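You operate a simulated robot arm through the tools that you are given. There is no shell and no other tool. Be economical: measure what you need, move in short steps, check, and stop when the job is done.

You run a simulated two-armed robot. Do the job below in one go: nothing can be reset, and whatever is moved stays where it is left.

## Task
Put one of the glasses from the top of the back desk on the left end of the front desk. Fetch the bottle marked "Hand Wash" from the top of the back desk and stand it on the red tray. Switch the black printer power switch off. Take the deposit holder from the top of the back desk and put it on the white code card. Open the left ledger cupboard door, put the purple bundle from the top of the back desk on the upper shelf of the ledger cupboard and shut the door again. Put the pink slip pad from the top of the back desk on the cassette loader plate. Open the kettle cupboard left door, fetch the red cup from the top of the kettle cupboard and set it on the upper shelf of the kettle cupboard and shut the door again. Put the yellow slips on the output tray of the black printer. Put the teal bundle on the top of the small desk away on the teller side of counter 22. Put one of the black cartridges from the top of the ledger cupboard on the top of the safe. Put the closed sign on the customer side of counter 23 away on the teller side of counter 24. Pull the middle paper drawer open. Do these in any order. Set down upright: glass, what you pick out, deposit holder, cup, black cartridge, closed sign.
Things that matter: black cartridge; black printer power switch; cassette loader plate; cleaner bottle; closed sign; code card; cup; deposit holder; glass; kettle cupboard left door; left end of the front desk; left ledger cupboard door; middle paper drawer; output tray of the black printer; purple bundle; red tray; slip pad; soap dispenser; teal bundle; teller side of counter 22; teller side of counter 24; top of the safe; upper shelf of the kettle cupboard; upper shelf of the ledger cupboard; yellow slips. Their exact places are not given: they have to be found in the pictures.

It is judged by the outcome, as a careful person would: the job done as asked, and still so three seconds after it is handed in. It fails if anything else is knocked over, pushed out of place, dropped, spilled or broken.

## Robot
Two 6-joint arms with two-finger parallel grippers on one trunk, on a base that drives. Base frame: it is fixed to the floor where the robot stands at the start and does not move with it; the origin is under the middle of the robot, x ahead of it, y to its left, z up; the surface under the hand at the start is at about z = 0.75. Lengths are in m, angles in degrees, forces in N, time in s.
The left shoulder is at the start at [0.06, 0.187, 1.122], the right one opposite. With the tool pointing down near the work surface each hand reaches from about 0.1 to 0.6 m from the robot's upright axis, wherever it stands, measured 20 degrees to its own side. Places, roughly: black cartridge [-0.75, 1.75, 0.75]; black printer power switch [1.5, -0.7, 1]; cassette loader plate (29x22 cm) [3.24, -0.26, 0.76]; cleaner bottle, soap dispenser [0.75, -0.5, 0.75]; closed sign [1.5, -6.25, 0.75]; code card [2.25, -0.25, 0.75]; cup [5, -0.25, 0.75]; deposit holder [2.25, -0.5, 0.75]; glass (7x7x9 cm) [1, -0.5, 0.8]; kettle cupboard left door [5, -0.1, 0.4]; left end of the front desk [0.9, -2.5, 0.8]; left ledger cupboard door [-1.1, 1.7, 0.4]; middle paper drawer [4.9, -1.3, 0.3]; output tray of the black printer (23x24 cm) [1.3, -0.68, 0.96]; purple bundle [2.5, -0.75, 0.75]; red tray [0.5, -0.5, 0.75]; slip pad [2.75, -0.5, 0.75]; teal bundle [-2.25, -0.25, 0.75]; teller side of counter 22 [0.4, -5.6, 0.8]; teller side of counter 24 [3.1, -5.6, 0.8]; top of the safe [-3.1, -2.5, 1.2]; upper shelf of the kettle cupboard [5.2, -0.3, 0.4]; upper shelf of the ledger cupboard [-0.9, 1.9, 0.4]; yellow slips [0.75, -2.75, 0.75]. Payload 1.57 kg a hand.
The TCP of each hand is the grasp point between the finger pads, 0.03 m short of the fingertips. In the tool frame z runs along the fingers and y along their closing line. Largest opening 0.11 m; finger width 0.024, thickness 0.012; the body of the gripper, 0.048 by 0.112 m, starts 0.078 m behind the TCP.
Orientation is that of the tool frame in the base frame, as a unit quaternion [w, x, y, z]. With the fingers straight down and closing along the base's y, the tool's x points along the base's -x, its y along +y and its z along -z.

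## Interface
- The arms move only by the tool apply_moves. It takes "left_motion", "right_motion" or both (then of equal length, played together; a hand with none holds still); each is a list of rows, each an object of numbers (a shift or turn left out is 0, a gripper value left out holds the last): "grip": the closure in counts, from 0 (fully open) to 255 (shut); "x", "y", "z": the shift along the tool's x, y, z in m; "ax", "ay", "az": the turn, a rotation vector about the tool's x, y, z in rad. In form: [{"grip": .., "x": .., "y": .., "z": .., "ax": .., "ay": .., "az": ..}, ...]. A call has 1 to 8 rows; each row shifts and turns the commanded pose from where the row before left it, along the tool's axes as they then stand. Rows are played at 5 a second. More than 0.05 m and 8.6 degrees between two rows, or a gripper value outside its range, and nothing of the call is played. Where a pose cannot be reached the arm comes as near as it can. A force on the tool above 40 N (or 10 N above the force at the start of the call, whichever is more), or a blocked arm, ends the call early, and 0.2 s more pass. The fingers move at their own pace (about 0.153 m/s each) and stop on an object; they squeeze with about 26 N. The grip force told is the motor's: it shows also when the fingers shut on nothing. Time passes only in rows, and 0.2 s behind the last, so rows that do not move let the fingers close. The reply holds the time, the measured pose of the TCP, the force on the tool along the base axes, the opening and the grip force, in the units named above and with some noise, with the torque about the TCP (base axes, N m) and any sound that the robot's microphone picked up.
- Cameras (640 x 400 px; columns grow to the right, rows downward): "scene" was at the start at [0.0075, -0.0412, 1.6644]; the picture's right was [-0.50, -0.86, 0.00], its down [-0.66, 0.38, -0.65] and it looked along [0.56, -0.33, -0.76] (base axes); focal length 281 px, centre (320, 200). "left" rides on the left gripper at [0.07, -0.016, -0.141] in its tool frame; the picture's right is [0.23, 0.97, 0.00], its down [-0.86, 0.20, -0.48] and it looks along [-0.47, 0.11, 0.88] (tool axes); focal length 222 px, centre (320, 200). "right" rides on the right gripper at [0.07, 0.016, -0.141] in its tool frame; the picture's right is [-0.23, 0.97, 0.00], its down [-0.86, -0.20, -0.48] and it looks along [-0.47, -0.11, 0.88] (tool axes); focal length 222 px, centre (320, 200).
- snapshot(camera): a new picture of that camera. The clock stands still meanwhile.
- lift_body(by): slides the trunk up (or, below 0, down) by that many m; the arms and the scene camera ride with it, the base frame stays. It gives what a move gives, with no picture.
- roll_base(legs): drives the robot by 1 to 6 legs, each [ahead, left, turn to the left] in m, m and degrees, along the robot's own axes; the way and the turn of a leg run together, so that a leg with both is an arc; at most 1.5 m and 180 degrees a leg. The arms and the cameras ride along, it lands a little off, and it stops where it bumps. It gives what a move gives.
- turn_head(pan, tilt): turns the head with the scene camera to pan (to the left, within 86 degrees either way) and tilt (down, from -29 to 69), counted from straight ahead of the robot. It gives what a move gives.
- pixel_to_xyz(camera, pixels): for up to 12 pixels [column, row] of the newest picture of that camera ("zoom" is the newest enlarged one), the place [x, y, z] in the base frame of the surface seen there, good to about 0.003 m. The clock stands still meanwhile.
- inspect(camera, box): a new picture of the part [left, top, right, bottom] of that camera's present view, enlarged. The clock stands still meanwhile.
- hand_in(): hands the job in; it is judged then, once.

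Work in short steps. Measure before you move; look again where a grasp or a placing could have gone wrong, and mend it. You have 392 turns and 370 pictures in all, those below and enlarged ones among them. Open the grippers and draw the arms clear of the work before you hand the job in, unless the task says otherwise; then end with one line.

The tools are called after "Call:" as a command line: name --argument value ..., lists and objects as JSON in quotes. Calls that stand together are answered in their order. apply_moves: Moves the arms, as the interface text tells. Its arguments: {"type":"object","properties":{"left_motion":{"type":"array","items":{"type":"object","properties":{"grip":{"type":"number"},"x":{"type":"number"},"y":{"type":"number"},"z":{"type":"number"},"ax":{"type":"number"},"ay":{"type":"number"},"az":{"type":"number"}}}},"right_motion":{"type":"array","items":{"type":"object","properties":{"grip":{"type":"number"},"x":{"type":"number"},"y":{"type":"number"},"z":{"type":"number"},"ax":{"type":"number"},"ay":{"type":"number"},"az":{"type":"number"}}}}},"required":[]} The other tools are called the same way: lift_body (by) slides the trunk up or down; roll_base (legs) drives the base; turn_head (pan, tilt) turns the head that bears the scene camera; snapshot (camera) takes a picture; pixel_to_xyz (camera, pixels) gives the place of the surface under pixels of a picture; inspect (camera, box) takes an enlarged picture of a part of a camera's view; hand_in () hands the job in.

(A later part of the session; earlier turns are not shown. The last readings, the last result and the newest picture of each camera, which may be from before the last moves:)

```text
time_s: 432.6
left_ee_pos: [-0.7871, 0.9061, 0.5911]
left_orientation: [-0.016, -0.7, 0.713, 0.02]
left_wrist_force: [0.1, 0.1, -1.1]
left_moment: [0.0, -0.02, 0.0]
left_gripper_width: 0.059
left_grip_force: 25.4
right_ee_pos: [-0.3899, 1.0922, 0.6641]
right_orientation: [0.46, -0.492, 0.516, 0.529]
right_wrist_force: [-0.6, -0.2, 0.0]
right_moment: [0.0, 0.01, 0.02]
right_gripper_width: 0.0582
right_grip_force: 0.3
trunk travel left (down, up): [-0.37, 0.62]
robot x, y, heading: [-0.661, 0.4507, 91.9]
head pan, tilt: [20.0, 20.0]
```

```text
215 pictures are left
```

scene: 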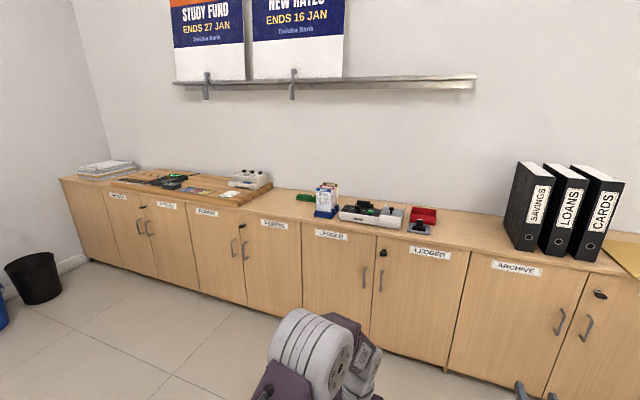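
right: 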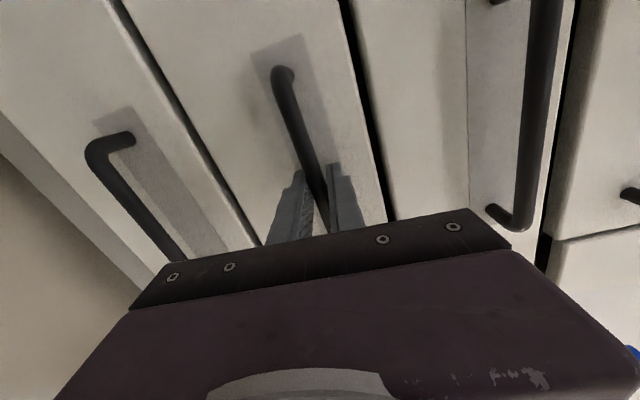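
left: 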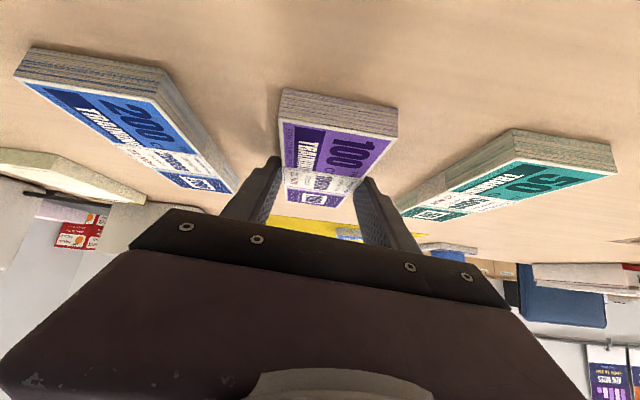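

Two LEDGER doors are visible, with handles near (363,275) and (381,278). I zoom and measure.

Call:
inspect --camera "scene" --box '[270, 170, 480, 340]'

Call:
pixel_to_xyz --camera "scene" --pixels '[[364, 268], [363, 285], [382, 272], [380, 290], [372, 280], [303, 260], [466, 290], [332, 234], [430, 252], [340, 300], [372, 330]]'

```text
2.35 times, centred on (375, 255) of scene
```

zoom: 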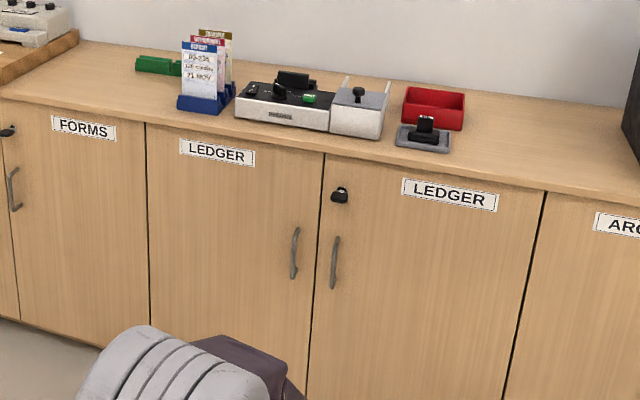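

```text
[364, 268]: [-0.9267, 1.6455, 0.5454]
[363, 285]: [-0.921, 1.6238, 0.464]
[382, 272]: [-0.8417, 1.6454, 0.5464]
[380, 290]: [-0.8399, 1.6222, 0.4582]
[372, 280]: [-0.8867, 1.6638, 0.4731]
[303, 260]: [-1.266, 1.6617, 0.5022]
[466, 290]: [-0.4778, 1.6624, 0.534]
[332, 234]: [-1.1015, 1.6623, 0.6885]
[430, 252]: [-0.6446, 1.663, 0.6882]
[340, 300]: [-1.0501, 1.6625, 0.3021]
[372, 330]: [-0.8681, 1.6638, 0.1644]
```

Left ledger handle: x≈-0.924, bar at y≈1.63, z≈0.46–0.55; hinge at x≈-1.27. I lower the trunk 16 cm and line up the right hand.

Call:
lift_body --by -0.16

Call:
roll_base --legs '[[0, 0.555, -1.9], [0.42, 0, 0]]'

Call:
snapshot --camera "right"

Call:
turn_head --pan -15 --tilt 35

Call:
snapshot --camera "scene"

```text
time_s: 434.5
left_ee_pos: [-0.7871, 0.907, 0.4309]
left_orientation: [-0.018, -0.701, 0.713, 0.021]
left_wrist_force: [0.1, -0.3, -1.2]
left_moment: [-0.01, 0.0, -0.01]
left_gripper_width: 0.059
left_grip_force: 26.4
right_ee_pos: [-0.3893, 1.0921, 0.5038]
right_orientation: [0.46, -0.492, 0.516, 0.529]
right_wrist_force: [-0.2, -0.9, 0.3]
right_moment: [-0.02, -0.01, -0.01]
right_gripper_width: 0.0581
right_grip_force: 0.0
trunk travel left (down, up): [-0.21, 0.78]
robot x, y, heading: [-0.6608, 0.4524, 91.9]
head pan, tilt: [20.0, 20.0]
```

```text
time_s: 439.9
left_ee_pos: [-1.3288, 1.3325, 0.4308]
left_orientation: [-0.017, -0.686, 0.727, 0.021]
left_wrist_force: [-0.1, -0.1, -1.2]
left_moment: [-0.03, -0.02, 0.01]
left_gripper_width: 0.0593
left_grip_force: 26.0
right_ee_pos: [-0.9233, 1.5007, 0.5041]
right_orientation: [0.471, -0.481, 0.526, 0.519]
right_wrist_force: [0.6, 0.1, 0.9]
right_moment: [-0.01, -0.01, 0.0]
right_gripper_width: 0.0583
right_grip_force: 0.1
trunk travel left (down, up): [-0.21, 0.78]
robot x, y, heading: [-1.2233, 0.8734, 89.1]
head pan, tilt: [20.0, 20.0]
```

```text
213 pictures are left
```

right: 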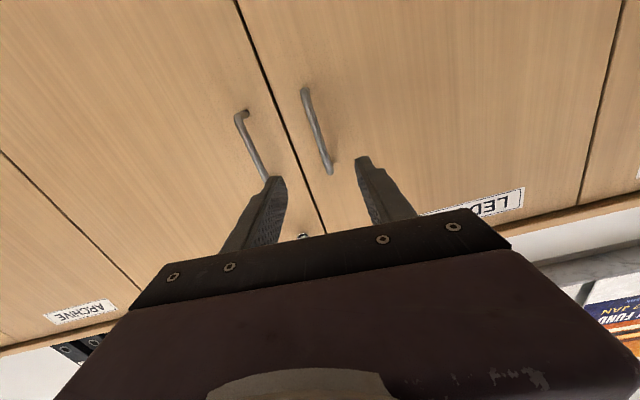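

```text
time_s: 440.9
left_ee_pos: [-1.3266, 1.3321, 0.4305]
left_orientation: [-0.017, -0.685, 0.728, 0.021]
left_wrist_force: [-0.7, 0.5, -1.1]
left_moment: [0.03, -0.03, -0.03]
left_gripper_width: 0.0588
left_grip_force: 26.4
right_ee_pos: [-0.9232, 1.5009, 0.5036]
right_orientation: [0.472, -0.481, 0.526, 0.519]
right_wrist_force: [-0.4, -0.2, 0.2]
right_moment: [0.06, 0.01, -0.01]
right_gripper_width: 0.0584
right_grip_force: 0.1
trunk travel left (down, up): [-0.21, 0.78]
robot x, y, heading: [-1.2201, 0.8737, 89.6]
head pan, tilt: [-15.0, 35.0]
```

```text
212 pictures are left
```

scene: 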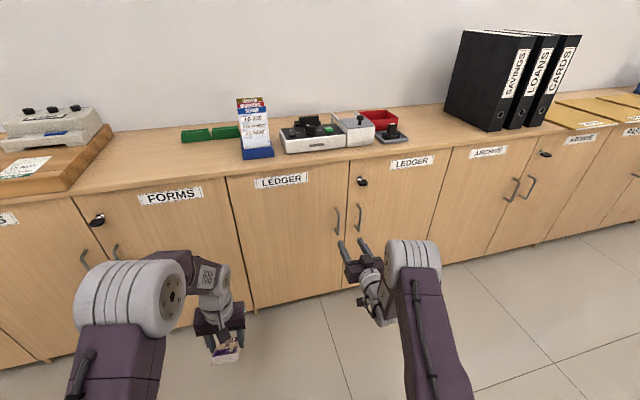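

I measure the left door's handle in the right camera, bar at (305,95)–(330,170).

Call:
pixel_to_xyz --camera "right" --pixels '[[307, 100], [318, 135], [328, 165], [240, 118], [255, 150], [285, 120], [600, 90], [586, 210]]'

```text
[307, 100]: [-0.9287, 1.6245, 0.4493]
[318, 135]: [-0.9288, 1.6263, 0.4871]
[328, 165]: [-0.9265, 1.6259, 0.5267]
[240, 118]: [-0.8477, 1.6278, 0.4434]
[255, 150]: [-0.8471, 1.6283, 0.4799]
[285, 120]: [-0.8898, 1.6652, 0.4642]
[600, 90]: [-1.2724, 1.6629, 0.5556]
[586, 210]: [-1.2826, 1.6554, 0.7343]
```

Bar at x=-0.928, y≈1.63. I advance 12 cm and close.

Call:
roll_base --legs '[[0.12, 0.004, 0.4]]'

Call:
apply_moves --right_motion '[{"grip": 255}, {}, {}]'

Call:
snapshot --camera "right"

```text
time_s: 442.2
left_ee_pos: [-1.3349, 1.4507, 0.4309]
left_orientation: [-0.018, -0.688, 0.725, 0.021]
left_wrist_force: [-0.2, 0.5, -0.9]
left_moment: [0.01, 0.0, 0.0]
left_gripper_width: 0.0591
left_grip_force: 26.4
right_ee_pos: [-0.9322, 1.623, 0.5038]
right_orientation: [0.468, -0.484, 0.523, 0.522]
right_wrist_force: [-0.9, 0.2, -0.4]
right_moment: [-0.05, 0.01, -0.01]
right_gripper_width: 0.058
right_grip_force: 0.1
trunk travel left (down, up): [-0.21, 0.78]
robot x, y, heading: [-1.2205, 0.9924, 89.8]
head pan, tilt: [-15.0, 35.0]
```

```text
time_s: 443.0
left_ee_pos: [-1.3331, 1.451, 0.4309]
left_orientation: [-0.019, -0.688, 0.725, 0.022]
left_wrist_force: [-0.7, -0.2, -1.2]
left_moment: [0.0, -0.01, 0.04]
left_gripper_width: 0.0593
left_grip_force: 26.2
right_ee_pos: [-0.9256, 1.6214, 0.5035]
right_orientation: [0.472, -0.479, 0.528, 0.519]
right_wrist_force: [33.3, -5.5, 0.2]
right_moment: [-0.4, -0.81, -0.28]
right_gripper_width: 0.012
right_grip_force: 29.3
trunk travel left (down, up): [-0.21, 0.78]
robot x, y, heading: [-1.2232, 0.9888, 89.8]
head pan, tilt: [-15.0, 35.0]
```

```text
211 pictures are left
```

right: 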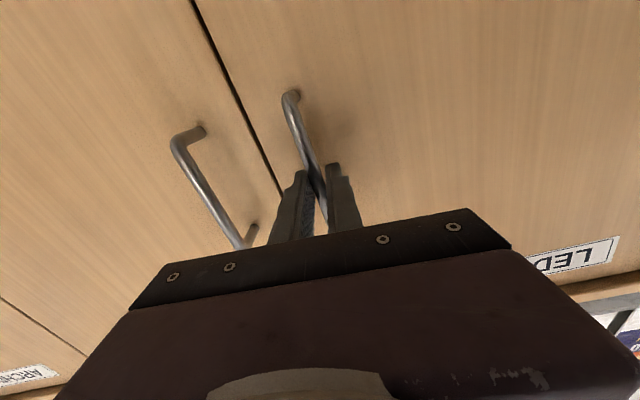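

Gripped. I swing the door open about 30° on an arc around its hinge.

Call:
roll_base --legs '[[-0.0091, 0.1176, -10], [-0.0091, 0.1176, -10], [-0.0091, 0.1176, -10]]'

Call:
snapshot --camera "scene"

```text
time_s: 445.9
left_ee_pos: [-1.4325, 1.5098, 0.4307]
left_orientation: [-0.013, -0.477, 0.878, 0.025]
left_wrist_force: [-0.1, 0.2, -0.3]
left_moment: [-0.05, 0.03, 0.03]
left_gripper_width: 0.0594
left_grip_force: 25.9
right_ee_pos: [-0.9961, 1.454, 0.5037]
right_orientation: [0.589, -0.328, 0.633, 0.38]
right_wrist_force: [20.0, -15.0, 0.3]
right_moment: [-0.43, -0.61, -0.24]
right_gripper_width: 0.0118
right_grip_force: 29.2
trunk travel left (down, up): [-0.21, 0.78]
robot x, y, heading: [-1.5684, 1.0557, 59.9]
head pan, tilt: [-15.0, 35.0]
```

```text
210 pictures are left
```

scene: 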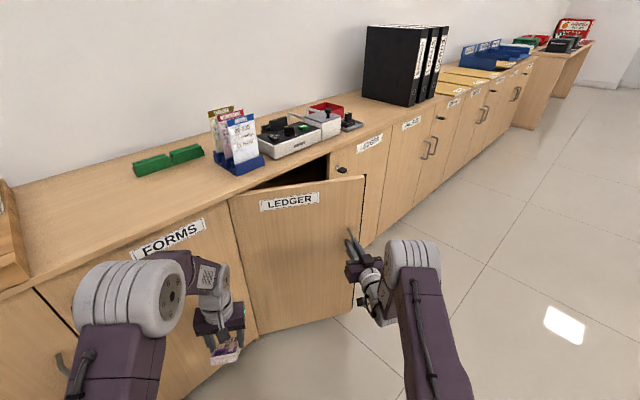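

Door at 30°. I open it another 17° in the same way.

Call:
roll_base --legs '[[-0.0077, 0.1, -8.5], [-0.0077, 0.1, -8.5]]'

Call:
apply_moves --right_motion '[{"grip": 120}, {}]'

Call:
roll_base --legs '[[-0.2, 0, 0]]'

Call:
snapshot --camera "scene"

```text
time_s: 447.8
left_ee_pos: [-1.4721, 1.5621, 0.4309]
left_orientation: [-0.009, -0.343, 0.939, 0.026]
left_wrist_force: [-0.3, 0.2, -0.8]
left_moment: [-0.01, -0.01, 0.01]
left_gripper_width: 0.0592
left_grip_force: 25.5
right_ee_pos: [-1.0702, 1.3837, 0.5035]
right_orientation: [0.639, -0.231, 0.674, 0.288]
right_wrist_force: [11.8, -15.2, -1.9]
right_moment: [-0.68, -0.35, -0.21]
right_gripper_width: 0.0116
right_grip_force: 29.0
trunk travel left (down, up): [-0.21, 0.78]
robot x, y, heading: [-1.7341, 1.1701, 43.3]
head pan, tilt: [-15.0, 35.0]
```

```text
time_s: 448.4
left_ee_pos: [-1.4735, 1.5637, 0.4295]
left_orientation: [-0.008, -0.343, 0.939, 0.026]
left_wrist_force: [0.0, 0.9, -0.9]
left_moment: [0.0, -0.02, 0.01]
left_gripper_width: 0.0592
left_grip_force: 26.1
right_ee_pos: [-1.0705, 1.3835, 0.5034]
right_orientation: [0.64, -0.231, 0.674, 0.288]
right_wrist_force: [1.0, 0.6, -0.2]
right_moment: [0.0, -0.01, 0.02]
right_gripper_width: 0.0583
right_grip_force: 0.0
trunk travel left (down, up): [-0.21, 0.78]
robot x, y, heading: [-1.7345, 1.1683, 42.7]
head pan, tilt: [-15.0, 35.0]
```

```text
time_s: 449.9
left_ee_pos: [-1.6154, 1.4282, 0.4298]
left_orientation: [-0.007, -0.341, 0.94, 0.026]
left_wrist_force: [0.0, 0.4, -0.9]
left_moment: [-0.02, -0.03, 0.02]
left_gripper_width: 0.0591
left_grip_force: 25.9
right_ee_pos: [-1.2128, 1.2472, 0.5047]
right_orientation: [0.641, -0.229, 0.675, 0.286]
right_wrist_force: [0.3, 0.6, 0.3]
right_moment: [-0.02, 0.0, 0.01]
right_gripper_width: 0.058
right_grip_force: 0.0
trunk travel left (down, up): [-0.21, 0.78]
robot x, y, heading: [-1.8769, 1.0361, 42.8]
head pan, tilt: [-15.0, 35.0]
```

```text
209 pictures are left
```

scene: 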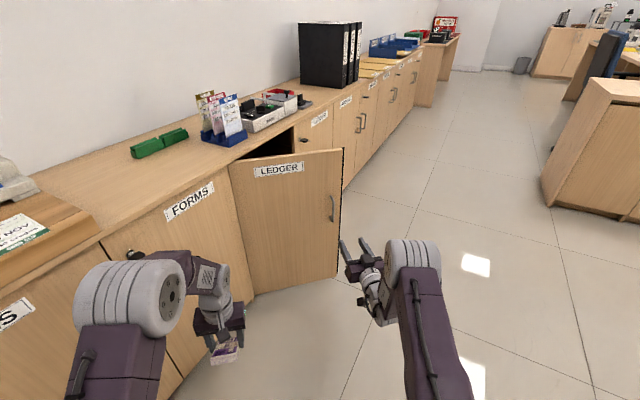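

The door holds at ~47°. I go round to face the cupboard again, with the right hand just right of the door's tip.

Call:
apply_moves --right_motion '[{"grip": 255}, {}]'

Call:
roll_base --legs '[[-0.306, -0.33, 0], [0, 0, 47.2], [0, -0.68, 0]]'

Call:
snapshot --camera "scene"

```text
time_s: 450.5
left_ee_pos: [-1.6154, 1.4274, 0.4291]
left_orientation: [-0.008, -0.341, 0.94, 0.026]
left_wrist_force: [0.2, 0.4, -1.4]
left_moment: [0.0, -0.03, -0.04]
left_gripper_width: 0.0592
left_grip_force: 25.8
right_ee_pos: [-1.2135, 1.2466, 0.5045]
right_orientation: [0.64, -0.229, 0.675, 0.287]
right_wrist_force: [0.0, 1.2, 0.9]
right_moment: [-0.02, 0.0, -0.01]
right_gripper_width: 0.0
right_grip_force: 21.8
trunk travel left (down, up): [-0.21, 0.78]
robot x, y, heading: [-1.8763, 1.0381, 42.8]
head pan, tilt: [-15.0, 35.0]
```

```text
time_s: 458.8
left_ee_pos: [-1.2941, 1.0664, 0.4307]
left_orientation: [-0.018, -0.697, 0.717, 0.02]
left_wrist_force: [0.9, 1.1, -1.5]
left_moment: [0.01, -0.02, -0.03]
left_gripper_width: 0.0591
left_grip_force: 26.2
right_ee_pos: [-0.8921, 1.2475, 0.5033]
right_orientation: [0.467, -0.486, 0.521, 0.524]
right_wrist_force: [-0.2, 0.6, -0.2]
right_moment: [0.01, -0.01, 0.04]
right_gripper_width: 0.0001
right_grip_force: 21.3
trunk travel left (down, up): [-0.21, 0.78]
robot x, y, heading: [-1.1717, 0.6112, 91.3]
head pan, tilt: [-15.0, 35.0]
```

```text
208 pictures are left
```

scene: 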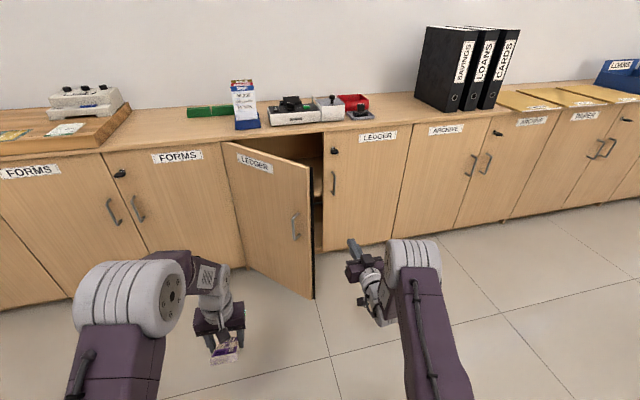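

I move ahead 28 cm so the right hand enters beside the tip, then strafe left to push the door wide.

Call:
roll_base --legs '[[0.27, 0, -1.3]]'

Call:
snapshot --camera "scene"

```text
time_s: 460.7
left_ee_pos: [-1.2853, 1.3402, 0.4295]
left_orientation: [-0.017, -0.687, 0.726, 0.021]
left_wrist_force: [0.8, 0.6, -0.5]
left_moment: [-0.02, -0.02, -0.02]
left_gripper_width: 0.059
left_grip_force: 26.0
right_ee_pos: [-0.8791, 1.5095, 0.5033]
right_orientation: [0.473, -0.48, 0.527, 0.518]
right_wrist_force: [0.8, -0.6, 0.0]
right_moment: [0.0, 0.0, -0.01]
right_gripper_width: 0.0
right_grip_force: 21.5
trunk travel left (down, up): [-0.21, 0.78]
robot x, y, heading: [-1.1775, 0.8799, 89.7]
head pan, tilt: [-15.0, 35.0]
```

```text
207 pictures are left
```

scene: 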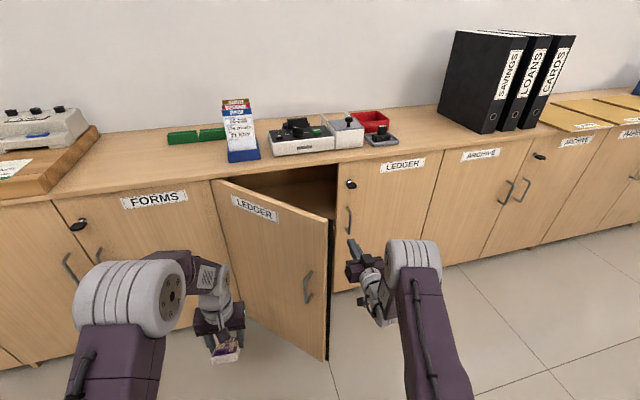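

The closed right fingers are inside the opening. I strafe left.

Call:
roll_base --legs '[[0, 0.17, 0], [0, 0.15, 0]]'

Call:
snapshot --camera "scene"

```text
time_s: 463.2
left_ee_pos: [-1.6084, 1.3401, 0.4303]
left_orientation: [-0.018, -0.688, 0.725, 0.02]
left_wrist_force: [-0.5, 0.1, -1.5]
left_moment: [0.01, 0.01, 0.0]
left_gripper_width: 0.0592
left_grip_force: 26.1
right_ee_pos: [-1.2024, 1.512, 0.5037]
right_orientation: [0.472, -0.48, 0.526, 0.519]
right_wrist_force: [-0.5, 0.3, -0.7]
right_moment: [0.02, 0.0, 0.01]
right_gripper_width: 0.0
right_grip_force: 21.0
trunk travel left (down, up): [-0.21, 0.78]
robot x, y, heading: [-1.4983, 0.8835, 90.1]
head pan, tilt: [-15.0, 35.0]
```

```text
206 pictures are left
```

scene: 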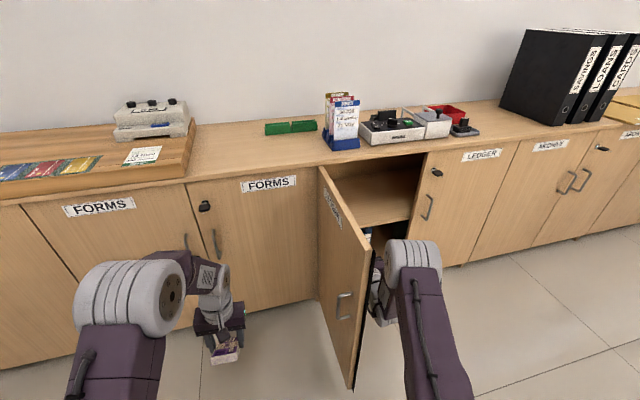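

About 75°. A little more to reach its stop.

Call:
roll_base --legs '[[0, 0.06, 0]]'

Call:
roll_base --legs '[[0, -0.06, 0], [-0.25, 0, 0]]'

Call:
snapshot --camera "scene"

```text
time_s: 464.0
left_ee_pos: [-1.6241, 1.3401, 0.429]
left_orientation: [-0.019, -0.686, 0.727, 0.02]
left_wrist_force: [-0.5, 1.5, -0.9]
left_moment: [0.02, -0.04, -0.04]
left_gripper_width: 0.0593
left_grip_force: 25.8
right_ee_pos: [-1.2045, 1.5086, 0.5037]
right_orientation: [0.48, -0.473, 0.533, 0.511]
right_wrist_force: [7.2, 0.1, -2.6]
right_moment: [0.33, -0.25, 0.82]
right_gripper_width: 0.0001
right_grip_force: 21.7
trunk travel left (down, up): [-0.21, 0.78]
robot x, y, heading: [-1.5115, 0.8802, 89.8]
head pan, tilt: [-15.0, 35.0]
stopped in leg 1: the force on the tool passed its limit at 84 N (the readings are from after the stop); the commanded pose is now the measured one
```

```text
time_s: 466.4
left_ee_pos: [-1.5661, 1.0874, 0.4295]
left_orientation: [-0.018, -0.687, 0.727, 0.021]
left_wrist_force: [0.0, -0.6, -1.3]
left_moment: [0.02, -0.01, -0.02]
left_gripper_width: 0.0591
left_grip_force: 26.2
right_ee_pos: [-1.1469, 1.2553, 0.5042]
right_orientation: [0.481, -0.473, 0.533, 0.511]
right_wrist_force: [-0.4, 0.2, 0.4]
right_moment: [0.01, 0.01, 0.01]
right_gripper_width: 0.0002
right_grip_force: 21.2
trunk travel left (down, up): [-0.21, 0.78]
robot x, y, heading: [-1.4527, 0.6275, 89.6]
head pan, tilt: [-15.0, 35.0]
```

```text
205 pictures are left
```

scene: 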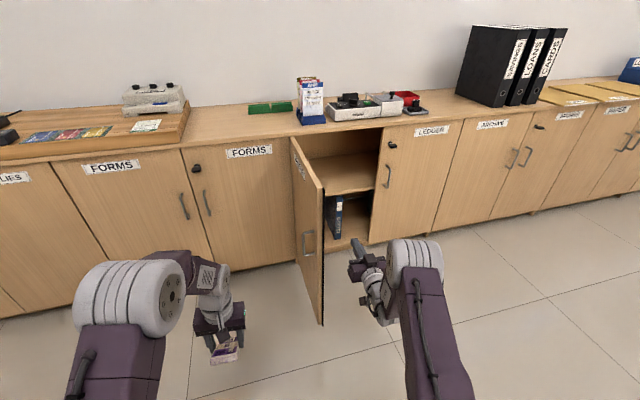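

I measure the door's line and the upper shelf.

Call:
pixel_to_xyz --camera "scene" --pixels '[[322, 300], [322, 200], [305, 180], [300, 160], [345, 178], [340, 192], [365, 170], [350, 155], [380, 190], [345, 135], [377, 215]]'

Call:
inspect --camera "scene" --box '[270, 80, 450, 260]'

```text
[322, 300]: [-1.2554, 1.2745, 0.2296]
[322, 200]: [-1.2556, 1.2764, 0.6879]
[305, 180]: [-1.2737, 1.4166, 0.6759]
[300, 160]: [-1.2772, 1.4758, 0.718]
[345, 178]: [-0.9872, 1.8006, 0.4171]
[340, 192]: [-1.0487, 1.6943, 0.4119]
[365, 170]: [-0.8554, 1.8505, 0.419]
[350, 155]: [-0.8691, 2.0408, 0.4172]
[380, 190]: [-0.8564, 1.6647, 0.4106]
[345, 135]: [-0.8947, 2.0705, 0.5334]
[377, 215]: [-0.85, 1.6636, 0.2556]
```

```text
2.22 times, centred on (360, 170) of scene
```

zoom: 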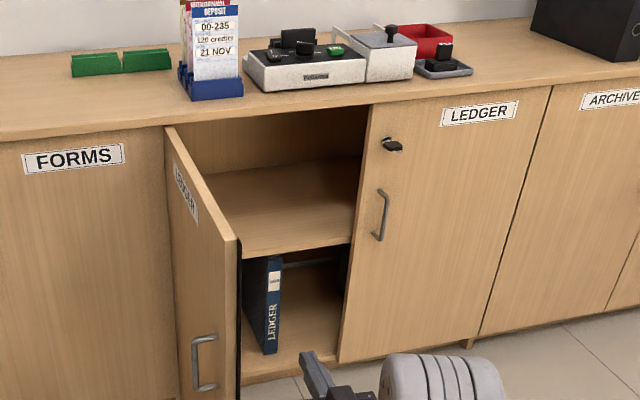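

Door open ~88°, shelf at z=0.417, clear opening x -1.25…-0.885. I strafe right, fold the right hand down, and pitch the left hand (bundle) back to 45°.

Call:
roll_base --legs '[[0, -0.55, 0.4]]'

Call:
apply_moves --right_motion '[{"ay": 0.1428, "x": 0.0043, "z": -0.0297}, {"ay": 0.1428, "x": 0.0085, "z": -0.0288}, {"ay": 0.1428, "x": 0.0124, "z": -0.0273}, {"ay": 0.1428, "x": 0.0162, "z": -0.0252}, {"ay": 0.1428, "x": 0.0196, "z": -0.0227}, {"ay": 0.1428, "x": 0.0227, "z": -0.0196}]' --left_motion '[{"ay": -0.131, "x": -0.0297, "z": 0.0039}, {"ay": -0.131, "x": -0.029, "z": 0.0078}, {"ay": -0.131, "x": -0.0277, "z": 0.0115}, {"ay": -0.131, "x": -0.026, "z": 0.015}, {"ay": -0.131, "x": -0.0238, "z": 0.0183}, {"ay": -0.131, "x": -0.0212, "z": 0.0212}]'

Call:
apply_moves --right_motion '[{"ay": 0.1428, "x": 0.0252, "z": -0.0162}, {"ay": 0.1428, "x": 0.0273, "z": -0.0124}, {"ay": 0.1428, "x": 0.0288, "z": -0.0085}, {"ay": 0.1428, "x": 0.0297, "z": -0.0043}, {"ay": 0.1428, "x": 0.03}]'

Call:
turn_head --pan 10 --tilt 35

Call:
snapshot --camera "scene"

```text
time_s: 469.6
left_ee_pos: [-1.0246, 1.0841, 0.4301]
left_orientation: [-0.019, -0.689, 0.724, 0.021]
left_wrist_force: [-0.6, 0.6, -0.5]
left_moment: [0.02, -0.05, -0.01]
left_gripper_width: 0.0595
left_grip_force: 25.5
right_ee_pos: [-0.6068, 1.2559, 0.504]
right_orientation: [0.48, -0.474, 0.532, 0.512]
right_wrist_force: [0.8, 0.0, -0.1]
right_moment: [0.0, -0.02, 0.0]
right_gripper_width: 0.0
right_grip_force: 21.1
trunk travel left (down, up): [-0.21, 0.78]
robot x, y, heading: [-0.9133, 0.6244, 90.1]
head pan, tilt: [-15.0, 35.0]
```

```text
time_s: 470.9
left_ee_pos: [-1.024, 1.2493, 0.407]
left_orientation: [0.237, -0.637, 0.681, 0.272]
left_wrist_force: [0.5, -0.3, -0.6]
left_moment: [-0.05, 0.0, -0.03]
left_gripper_width: 0.0596
left_grip_force: 25.9
left hand out of reach, approached as far as the arm can: row 4, 5
right_ee_pos: [-0.6129, 1.0779, 0.4806]
right_orientation: [0.215, -0.646, 0.681, 0.269]
right_wrist_force: [0.2, -0.3, -0.6]
right_moment: [-0.01, 0.01, -0.01]
right_gripper_width: 0.0002
right_grip_force: 21.5
trunk travel left (down, up): [-0.21, 0.78]
robot x, y, heading: [-0.9098, 0.6294, 89.8]
head pan, tilt: [-15.0, 35.0]
```

```text
time_s: 472.1
left_ee_pos: [-1.023, 1.2498, 0.4084]
left_orientation: [0.236, -0.637, 0.681, 0.273]
left_wrist_force: [-0.7, -0.5, -0.9]
left_moment: [-0.04, -0.01, -0.02]
left_gripper_width: 0.0595
left_grip_force: 26.2
right_ee_pos: [-0.6192, 0.9311, 0.4603]
right_orientation: [-0.037, -0.698, 0.714, 0.026]
right_wrist_force: [-0.5, -0.2, -0.8]
right_moment: [0.01, -0.05, 0.0]
right_gripper_width: 0.0
right_grip_force: 21.2
trunk travel left (down, up): [-0.21, 0.78]
robot x, y, heading: [-0.9128, 0.6286, 90.3]
head pan, tilt: [-15.0, 35.0]
```

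```text
time_s: 473.0
left_ee_pos: [-1.0241, 1.25, 0.4076]
left_orientation: [0.236, -0.637, 0.681, 0.273]
left_wrist_force: [0.5, 0.6, -1.3]
left_moment: [-0.05, -0.05, 0.02]
left_gripper_width: 0.0594
left_grip_force: 26.3
right_ee_pos: [-0.6182, 0.9299, 0.4611]
right_orientation: [-0.036, -0.699, 0.713, 0.026]
right_wrist_force: [-0.1, -0.3, 0.4]
right_moment: [-0.01, 0.01, -0.01]
right_gripper_width: 0.0003
right_grip_force: 21.9
trunk travel left (down, up): [-0.21, 0.78]
robot x, y, heading: [-0.9141, 0.6297, 90.2]
head pan, tilt: [10.0, 35.0]
```

```text
203 pictures are left
```

scene: 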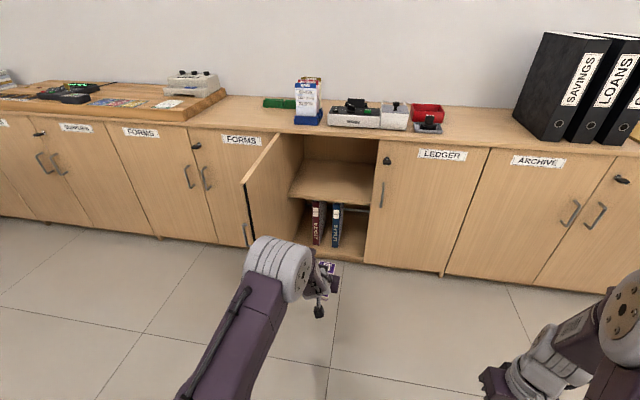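

I trim the pitch, raise the trunk 7 cm so the bundle clears the shelf, and drive in part of the way.

Call:
apply_moves --left_motion '[{"ay": -0.05}]'

Call:
lift_body --by 0.075

Call:
roll_base --legs '[[0.32, 0, 0]]'

Call:
turn_head --pan 10 --tilt 45

Call:
snapshot --camera "scene"

Call:
snapshot --camera "left"

```text
time_s: 473.4
left_ee_pos: [-1.0225, 1.2487, 0.4079]
left_orientation: [0.253, -0.63, 0.675, 0.289]
left_wrist_force: [0.8, 0.1, -0.8]
left_moment: [-0.04, -0.02, 0.02]
left_gripper_width: 0.0596
left_grip_force: 26.4
right_ee_pos: [-0.6184, 0.9306, 0.4613]
right_orientation: [-0.037, -0.698, 0.715, 0.027]
right_wrist_force: [0.6, 0.5, -0.2]
right_moment: [0.02, 0.02, 0.01]
right_gripper_width: 0.0
right_grip_force: 21.2
trunk travel left (down, up): [-0.21, 0.78]
robot x, y, heading: [-0.9117, 0.6265, 90.0]
head pan, tilt: [10.0, 35.0]
```

```text
time_s: 474.6
left_ee_pos: [-1.0231, 1.248, 0.481]
left_orientation: [0.253, -0.63, 0.676, 0.288]
left_wrist_force: [0.0, 0.0, -0.2]
left_moment: [-0.05, 0.04, 0.01]
left_gripper_width: 0.0593
left_grip_force: 25.8
right_ee_pos: [-0.619, 0.9295, 0.5359]
right_orientation: [-0.037, -0.699, 0.714, 0.027]
right_wrist_force: [0.2, -0.3, -0.4]
right_moment: [-0.02, 0.02, 0.01]
right_gripper_width: 0.0002
right_grip_force: 21.3
trunk travel left (down, up): [-0.285, 0.705]
robot x, y, heading: [-0.9118, 0.6267, 90.3]
head pan, tilt: [10.0, 35.0]
```

```text
time_s: 476.7
left_ee_pos: [-1.0255, 1.5677, 0.4818]
left_orientation: [0.252, -0.631, 0.675, 0.288]
left_wrist_force: [-0.2, 0.3, -0.7]
left_moment: [-0.03, -0.03, -0.03]
left_gripper_width: 0.0592
left_grip_force: 26.0
right_ee_pos: [-0.6198, 1.2505, 0.5355]
right_orientation: [-0.037, -0.699, 0.714, 0.025]
right_wrist_force: [0.5, 1.0, -0.6]
right_moment: [-0.02, -0.01, -0.01]
right_gripper_width: 0.0
right_grip_force: 21.4
trunk travel left (down, up): [-0.285, 0.705]
robot x, y, heading: [-0.9134, 0.9489, 90.3]
head pan, tilt: [10.0, 35.0]
```

```text
time_s: 477.4
left_ee_pos: [-1.0256, 1.5672, 0.4812]
left_orientation: [0.253, -0.63, 0.675, 0.289]
left_wrist_force: [0.6, -0.1, -1.1]
left_moment: [-0.02, 0.0, 0.0]
left_gripper_width: 0.0593
left_grip_force: 26.0
right_ee_pos: [-0.6193, 1.2511, 0.5367]
right_orientation: [-0.037, -0.7, 0.713, 0.026]
right_wrist_force: [0.2, 0.1, 0.8]
right_moment: [-0.01, 0.01, -0.02]
right_gripper_width: 0.0
right_grip_force: 21.0
trunk travel left (down, up): [-0.285, 0.705]
robot x, y, heading: [-0.9108, 0.9422, 89.9]
head pan, tilt: [10.0, 45.0]
```

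```text
202 pictures are left
```

scene: 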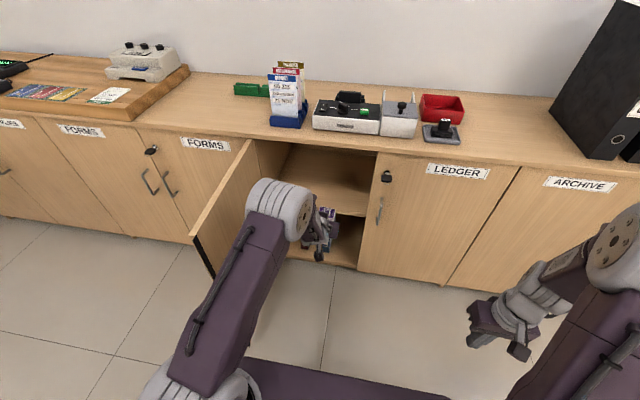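

```text
201 pictures are left
```

left: 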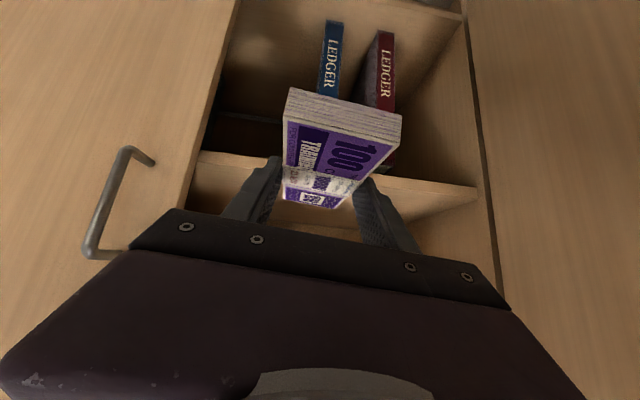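

Before going deeper I check where the left arm's wrist/elbow parts are relative to the cupboard's top edge.

Call:
pixel_to_xyz --camera "scene" --pixels '[[285, 190], [300, 200], [265, 195], [320, 225], [313, 195], [305, 245]]'

```text
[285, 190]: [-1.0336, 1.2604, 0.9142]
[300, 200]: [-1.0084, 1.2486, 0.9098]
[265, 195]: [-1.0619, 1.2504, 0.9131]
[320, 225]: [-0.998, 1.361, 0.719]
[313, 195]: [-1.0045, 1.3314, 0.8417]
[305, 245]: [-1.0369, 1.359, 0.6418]
```

Clear if I stop at TCP y≈1.76. I advance 19 cm more.

Call:
roll_base --legs '[[0.12, 0, 0]]'

Call:
roll_base --legs '[[0.07, 0, 0]]'

Call:
snapshot --camera "scene"

Call:
snapshot --camera "left"

```text
time_s: 478.6
left_ee_pos: [-1.0262, 1.6846, 0.4815]
left_orientation: [0.253, -0.631, 0.675, 0.288]
left_wrist_force: [0.0, 1.0, -0.4]
left_moment: [-0.02, 0.0, -0.02]
left_gripper_width: 0.0592
left_grip_force: 25.8
right_ee_pos: [-0.6205, 1.3696, 0.536]
right_orientation: [-0.036, -0.7, 0.713, 0.026]
right_wrist_force: [0.6, 0.2, 0.0]
right_moment: [0.01, -0.02, -0.03]
right_gripper_width: 0.0
right_grip_force: 20.9
trunk travel left (down, up): [-0.285, 0.705]
robot x, y, heading: [-0.9106, 1.0649, 90.3]
head pan, tilt: [10.0, 45.0]
```

```text
time_s: 479.7
left_ee_pos: [-1.0273, 1.7563, 0.4818]
left_orientation: [0.253, -0.631, 0.674, 0.289]
left_wrist_force: [0.0, -0.2, -1.5]
left_moment: [0.0, 0.0, 0.03]
left_gripper_width: 0.0588
left_grip_force: 25.5
right_ee_pos: [-0.6224, 1.4403, 0.5358]
right_orientation: [-0.037, -0.701, 0.712, 0.026]
right_wrist_force: [0.5, 0.1, -0.3]
right_moment: [-0.04, -0.05, 0.01]
right_gripper_width: 0.0
right_grip_force: 21.1
trunk travel left (down, up): [-0.285, 0.705]
robot x, y, heading: [-0.9148, 1.1327, 90.1]
head pan, tilt: [10.0, 45.0]
```

```text
200 pictures are left
```

scene: 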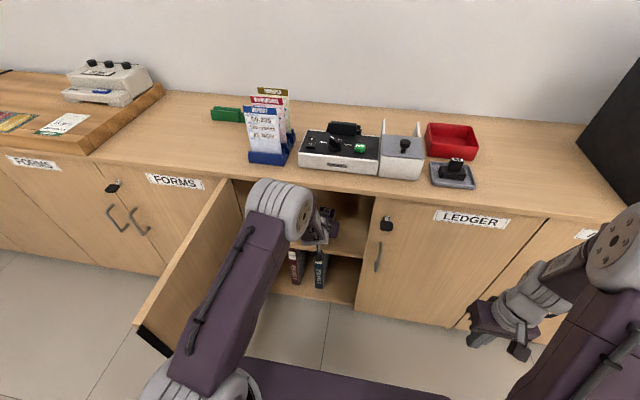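

```text
199 pictures are left
```

left: 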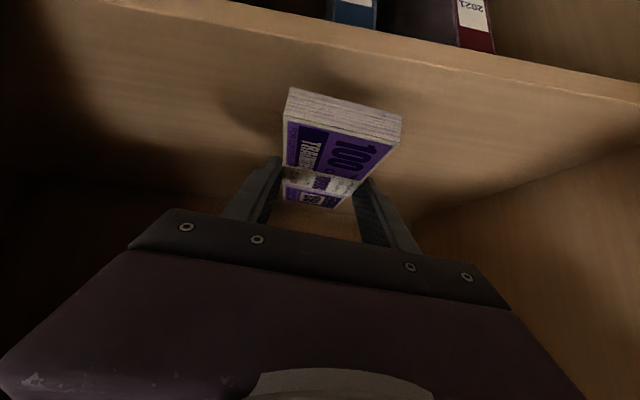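

The bundle is inside above the shelf. I lower the trunk gently to contact.

Call:
lift_body --by -0.027

Call:
lift_body --by -0.003

Call:
lift_body --by -0.003

```text
time_s: 480.4
left_ee_pos: [-1.0268, 1.7574, 0.4548]
left_orientation: [0.253, -0.631, 0.674, 0.289]
left_wrist_force: [0.9, -0.3, -0.8]
left_moment: [-0.04, 0.03, 0.01]
left_gripper_width: 0.059
left_grip_force: 26.1
right_ee_pos: [-0.6211, 1.4397, 0.5098]
right_orientation: [-0.037, -0.7, 0.713, 0.026]
right_wrist_force: [-0.7, 0.6, -0.2]
right_moment: [0.01, -0.02, -0.02]
right_gripper_width: 0.0001
right_grip_force: 20.7
trunk travel left (down, up): [-0.258, 0.732]
robot x, y, heading: [-0.9165, 1.1331, 90.4]
head pan, tilt: [10.0, 45.0]
```

```text
time_s: 480.9
left_ee_pos: [-1.0275, 1.7573, 0.4537]
left_orientation: [0.254, -0.631, 0.674, 0.29]
left_wrist_force: [-1.2, 0.2, 2.3]
left_moment: [0.39, -0.14, 0.01]
left_gripper_width: 0.0593
left_grip_force: 25.6
right_ee_pos: [-0.6213, 1.4384, 0.5054]
right_orientation: [-0.036, -0.7, 0.713, 0.027]
right_wrist_force: [-0.5, -0.5, -0.1]
right_moment: [0.03, -0.03, -0.02]
right_gripper_width: 0.0002
right_grip_force: 21.5
trunk travel left (down, up): [-0.255, 0.735]
robot x, y, heading: [-0.9136, 1.1333, 90.5]
head pan, tilt: [10.0, 45.0]
```

```text
time_s: 481.4
left_ee_pos: [-1.0276, 1.7569, 0.4527]
left_orientation: [0.255, -0.631, 0.672, 0.291]
left_wrist_force: [-2.2, 0.5, 14.3]
left_moment: [0.14, -0.38, 0.1]
left_gripper_width: 0.0593
left_grip_force: 26.5
right_ee_pos: [-0.6213, 1.4402, 0.5036]
right_orientation: [-0.034, -0.7, 0.713, 0.027]
right_wrist_force: [-0.5, 0.3, 0.2]
right_moment: [0.02, -0.01, -0.01]
right_gripper_width: 0.0
right_grip_force: 21.1
trunk travel left (down, up): [-0.252, 0.738]
robot x, y, heading: [-0.9151, 1.1315, 90.2]
head pan, tilt: [10.0, 45.0]
```

Contact. I open the fingers and withdraw upward-back along the hand, then check.

Call:
apply_moves --left_motion '[{"grip": 100}, {"grip": 60}, {}]'

Call:
lift_body --by 0.04

Call:
snapshot --camera "left"

```text
time_s: 482.2
left_ee_pos: [-1.028, 1.7551, 0.4504]
left_orientation: [0.254, -0.632, 0.672, 0.29]
left_wrist_force: [-10.7, -10.8, 16.7]
left_moment: [0.09, -0.25, -0.18]
left_gripper_width: 0.0766
left_grip_force: 0.1
right_ee_pos: [-0.6221, 1.4397, 0.5036]
right_orientation: [-0.036, -0.7, 0.713, 0.028]
right_wrist_force: [0.5, -0.5, -0.4]
right_moment: [-0.03, -0.02, 0.02]
right_gripper_width: 0.0
right_grip_force: 21.6
trunk travel left (down, up): [-0.252, 0.738]
robot x, y, heading: [-0.9147, 1.1367, 90.3]
head pan, tilt: [10.0, 45.0]
```

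```text
time_s: 483.1
left_ee_pos: [-1.0273, 1.7562, 0.49]
left_orientation: [0.252, -0.631, 0.674, 0.289]
left_wrist_force: [0.1, 0.6, 0.2]
left_moment: [0.05, 0.03, 0.01]
left_gripper_width: 0.084
left_grip_force: 0.0
right_ee_pos: [-0.6208, 1.441, 0.5438]
right_orientation: [-0.037, -0.7, 0.713, 0.026]
right_wrist_force: [0.7, 0.2, -0.3]
right_moment: [0.01, 0.0, -0.01]
right_gripper_width: 0.0002
right_grip_force: 21.7
trunk travel left (down, up): [-0.292, 0.698]
robot x, y, heading: [-0.9142, 1.1369, 90.2]
head pan, tilt: [10.0, 45.0]
```

```text
198 pictures are left
```

left: 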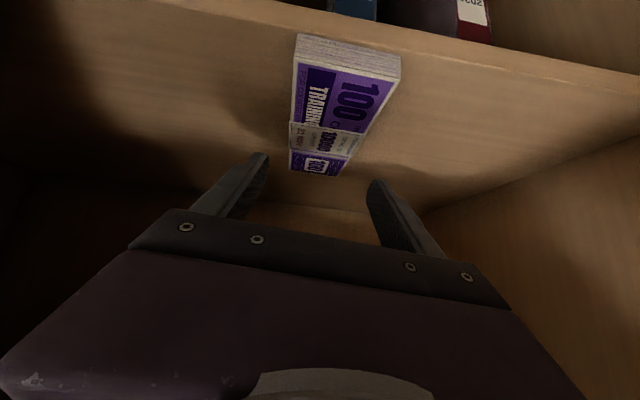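

The bundle lies on the upper shelf. I back out, fold the left hand down with closed fingers, and go to the door's outer side.

Call:
roll_base --legs '[[-0.5, 0, 0]]'

Call:
apply_moves --left_motion '[{"ay": 0.131, "x": 0.0238, "z": -0.0183, "grip": 255}, {"ay": 0.131, "x": 0.026, "z": -0.015}, {"ay": 0.131, "x": 0.0277, "z": -0.0115}, {"ay": 0.131, "x": 0.029, "z": -0.0078}, {"ay": 0.131, "x": 0.0297, "z": -0.0039}, {"ay": 0.131, "x": 0.03}]'

Call:
roll_base --legs '[[0, 0.42, 0]]'

Call:
snapshot --camera "scene"

```text
time_s: 486.0
left_ee_pos: [-1.0245, 1.2535, 0.4893]
left_orientation: [0.253, -0.632, 0.673, 0.29]
left_wrist_force: [0.0, -0.1, -0.3]
left_moment: [0.01, 0.01, 0.01]
left_gripper_width: 0.0841
left_grip_force: 0.1
right_ee_pos: [-0.6177, 0.9398, 0.5428]
right_orientation: [-0.036, -0.701, 0.711, 0.026]
right_wrist_force: [0.6, -0.1, -0.5]
right_moment: [0.02, 0.02, 0.01]
right_gripper_width: 0.0
right_grip_force: 21.0
trunk travel left (down, up): [-0.292, 0.698]
robot x, y, heading: [-0.9116, 0.6343, 90.7]
head pan, tilt: [10.0, 45.0]
```

```text
time_s: 487.4
left_ee_pos: [-1.0343, 1.0742, 0.4674]
left_orientation: [-0.026, -0.695, 0.718, 0.024]
left_wrist_force: [0.3, 0.3, -0.7]
left_moment: [-0.02, -0.02, 0.0]
left_gripper_width: 0.0
left_grip_force: 21.2
right_ee_pos: [-0.6199, 0.9392, 0.5432]
right_orientation: [-0.037, -0.701, 0.712, 0.026]
right_wrist_force: [0.6, 0.5, -0.1]
right_moment: [-0.02, -0.01, -0.02]
right_gripper_width: 0.0
right_grip_force: 21.4
trunk travel left (down, up): [-0.292, 0.698]
robot x, y, heading: [-0.9095, 0.6335, 90.6]
head pan, tilt: [10.0, 45.0]
```

```text
time_s: 490.0
left_ee_pos: [-1.4522, 1.07, 0.4672]
left_orientation: [-0.025, -0.697, 0.716, 0.024]
left_wrist_force: [0.5, -0.1, -0.6]
left_moment: [-0.01, -0.01, 0.0]
left_gripper_width: 0.0002
left_grip_force: 21.5
right_ee_pos: [-1.0376, 0.9368, 0.5427]
right_orientation: [-0.037, -0.703, 0.709, 0.026]
right_wrist_force: [-0.3, -0.1, 0.3]
right_moment: [-0.01, -0.02, -0.02]
right_gripper_width: 0.0
right_grip_force: 21.2
trunk travel left (down, up): [-0.292, 0.698]
robot x, y, heading: [-1.3283, 0.6295, 90.7]
head pan, tilt: [10.0, 45.0]
```

```text
197 pictures are left
```

scene: 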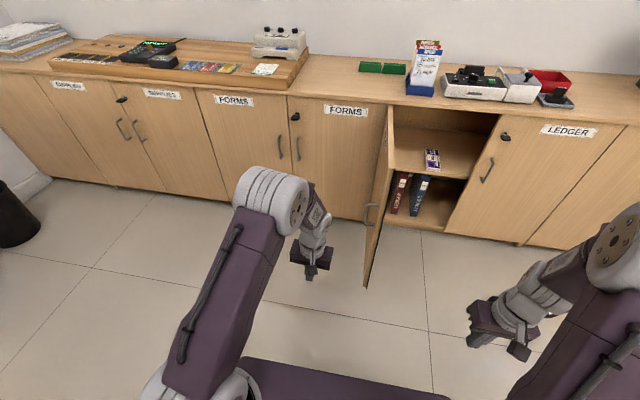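

The bundle is visible on the shelf at (432,158). I advance beside the door's outer face and strafe right to swing it shut.

Call:
roll_base --legs '[[0.36, 0, -0.7], [0, -0.35, 0]]'

Call:
snapshot --camera "scene"

```text
time_s: 494.1
left_ee_pos: [-1.1044, 1.4342, 0.4666]
left_orientation: [-0.026, -0.692, 0.721, 0.025]
left_wrist_force: [-0.9, -0.4, -0.7]
left_moment: [-0.02, 0.05, -0.01]
left_gripper_width: 0.0003
left_grip_force: 21.4
right_ee_pos: [-0.6905, 1.2944, 0.5431]
right_orientation: [-0.037, -0.698, 0.715, 0.026]
right_wrist_force: [0.9, 0.4, 0.1]
right_moment: [-0.01, -0.03, 0.0]
right_gripper_width: 0.0
right_grip_force: 21.1
trunk travel left (down, up): [-0.292, 0.698]
robot x, y, heading: [-0.9831, 0.9938, 89.9]
head pan, tilt: [10.0, 45.0]
```

```text
196 pictures are left
```

scene: 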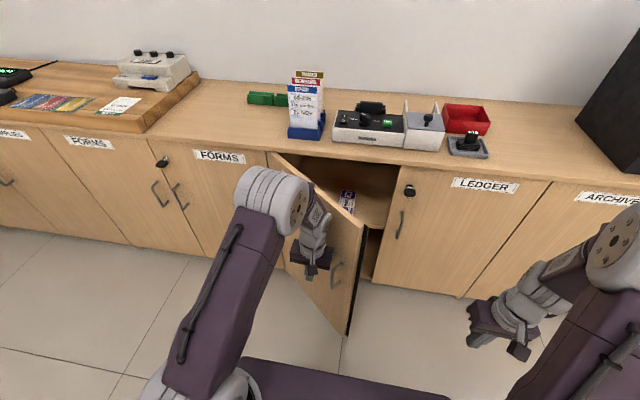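

Half shut. I push forward to close it.

Call:
roll_base --legs '[[0.12, -0.04, 0], [0.085, -0.02, 0]]'

Call:
snapshot --camera "scene"

```text
time_s: 496.1
left_ee_pos: [-1.0504, 1.6179, 0.4665]
left_orientation: [-0.034, -0.694, 0.719, 0.019]
left_wrist_force: [0.7, -1.1, 0.4]
left_moment: [0.15, 0.05, -0.04]
left_gripper_width: 0.0
left_grip_force: 21.4
right_ee_pos: [-0.6367, 1.486, 0.5428]
right_orientation: [-0.036, -0.699, 0.714, 0.027]
right_wrist_force: [-0.7, -0.3, 0.3]
right_moment: [0.02, 0.0, 0.0]
right_gripper_width: 0.0
right_grip_force: 21.5
trunk travel left (down, up): [-0.292, 0.698]
robot x, y, heading: [-0.9342, 1.1834, 90.1]
head pan, tilt: [10.0, 45.0]
stopped in leg 2: the force on the tool passed its limit at 90 N (the readings are from after the stop); the commanded pose is now the measured one
```

```text
195 pictures are left
```

scene: 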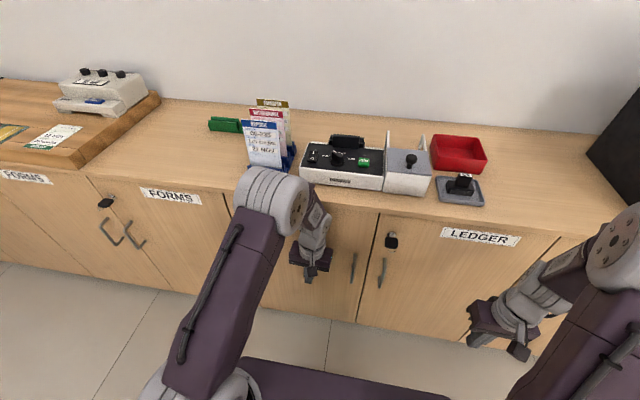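

I verify the left door is flush, and zoom in on the items on top to find the black cartridges.

Call:
pixel_to_xyz --camera "scene" --pixels '[[360, 290], [345, 300], [372, 270], [372, 300], [300, 310], [350, 232]]'

Call:
inspect --camera "scene" --box '[200, 70, 500, 230]'

```text
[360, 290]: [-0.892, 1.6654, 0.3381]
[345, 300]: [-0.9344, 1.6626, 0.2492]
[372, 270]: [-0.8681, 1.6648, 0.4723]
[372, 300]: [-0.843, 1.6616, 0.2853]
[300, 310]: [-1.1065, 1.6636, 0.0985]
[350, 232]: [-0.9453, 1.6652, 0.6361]
```

```text
2.13 times, centred on (350, 150) of scene
```

zoom: 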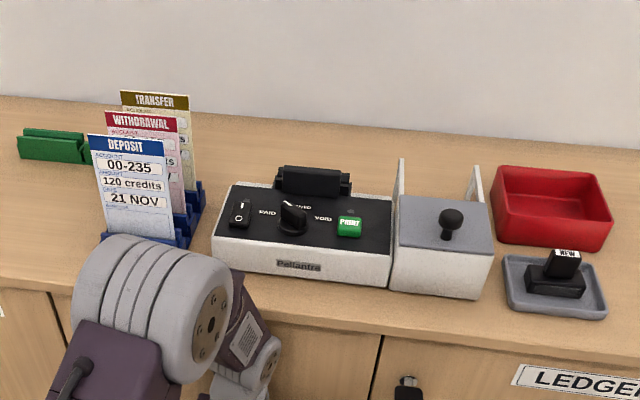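

The ledger door is flush. I zoom on the black item in the grey tray (462,188).

Call:
inspect --camera "scene" --box '[420, 160, 500, 220]'

Call:
inspect --camera "scene" --box '[310, 120, 400, 200]'

Call:
pixel_to_xyz --camera "scene" --pixels '[[463, 185], [462, 178], [450, 190], [473, 190], [437, 180], [483, 198], [465, 176], [346, 140], [335, 148], [360, 148]]'

```text
6.67 times, centred on (460, 190) of scene
```

zoom: 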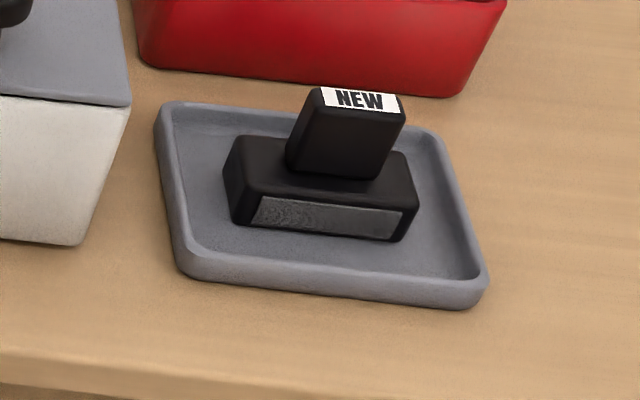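

```text
5.00 times, centred on (355, 160) of scene
```

zoom: 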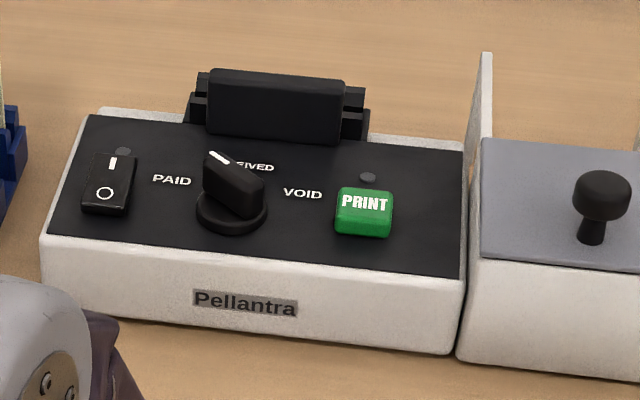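

```text
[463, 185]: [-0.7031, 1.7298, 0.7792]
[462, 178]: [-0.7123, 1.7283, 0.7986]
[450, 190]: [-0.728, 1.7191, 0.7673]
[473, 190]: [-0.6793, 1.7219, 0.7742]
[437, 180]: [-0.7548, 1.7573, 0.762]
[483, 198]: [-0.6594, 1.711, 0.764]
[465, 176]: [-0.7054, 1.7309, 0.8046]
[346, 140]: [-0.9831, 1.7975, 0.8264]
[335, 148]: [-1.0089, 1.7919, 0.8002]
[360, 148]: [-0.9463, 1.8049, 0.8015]
```

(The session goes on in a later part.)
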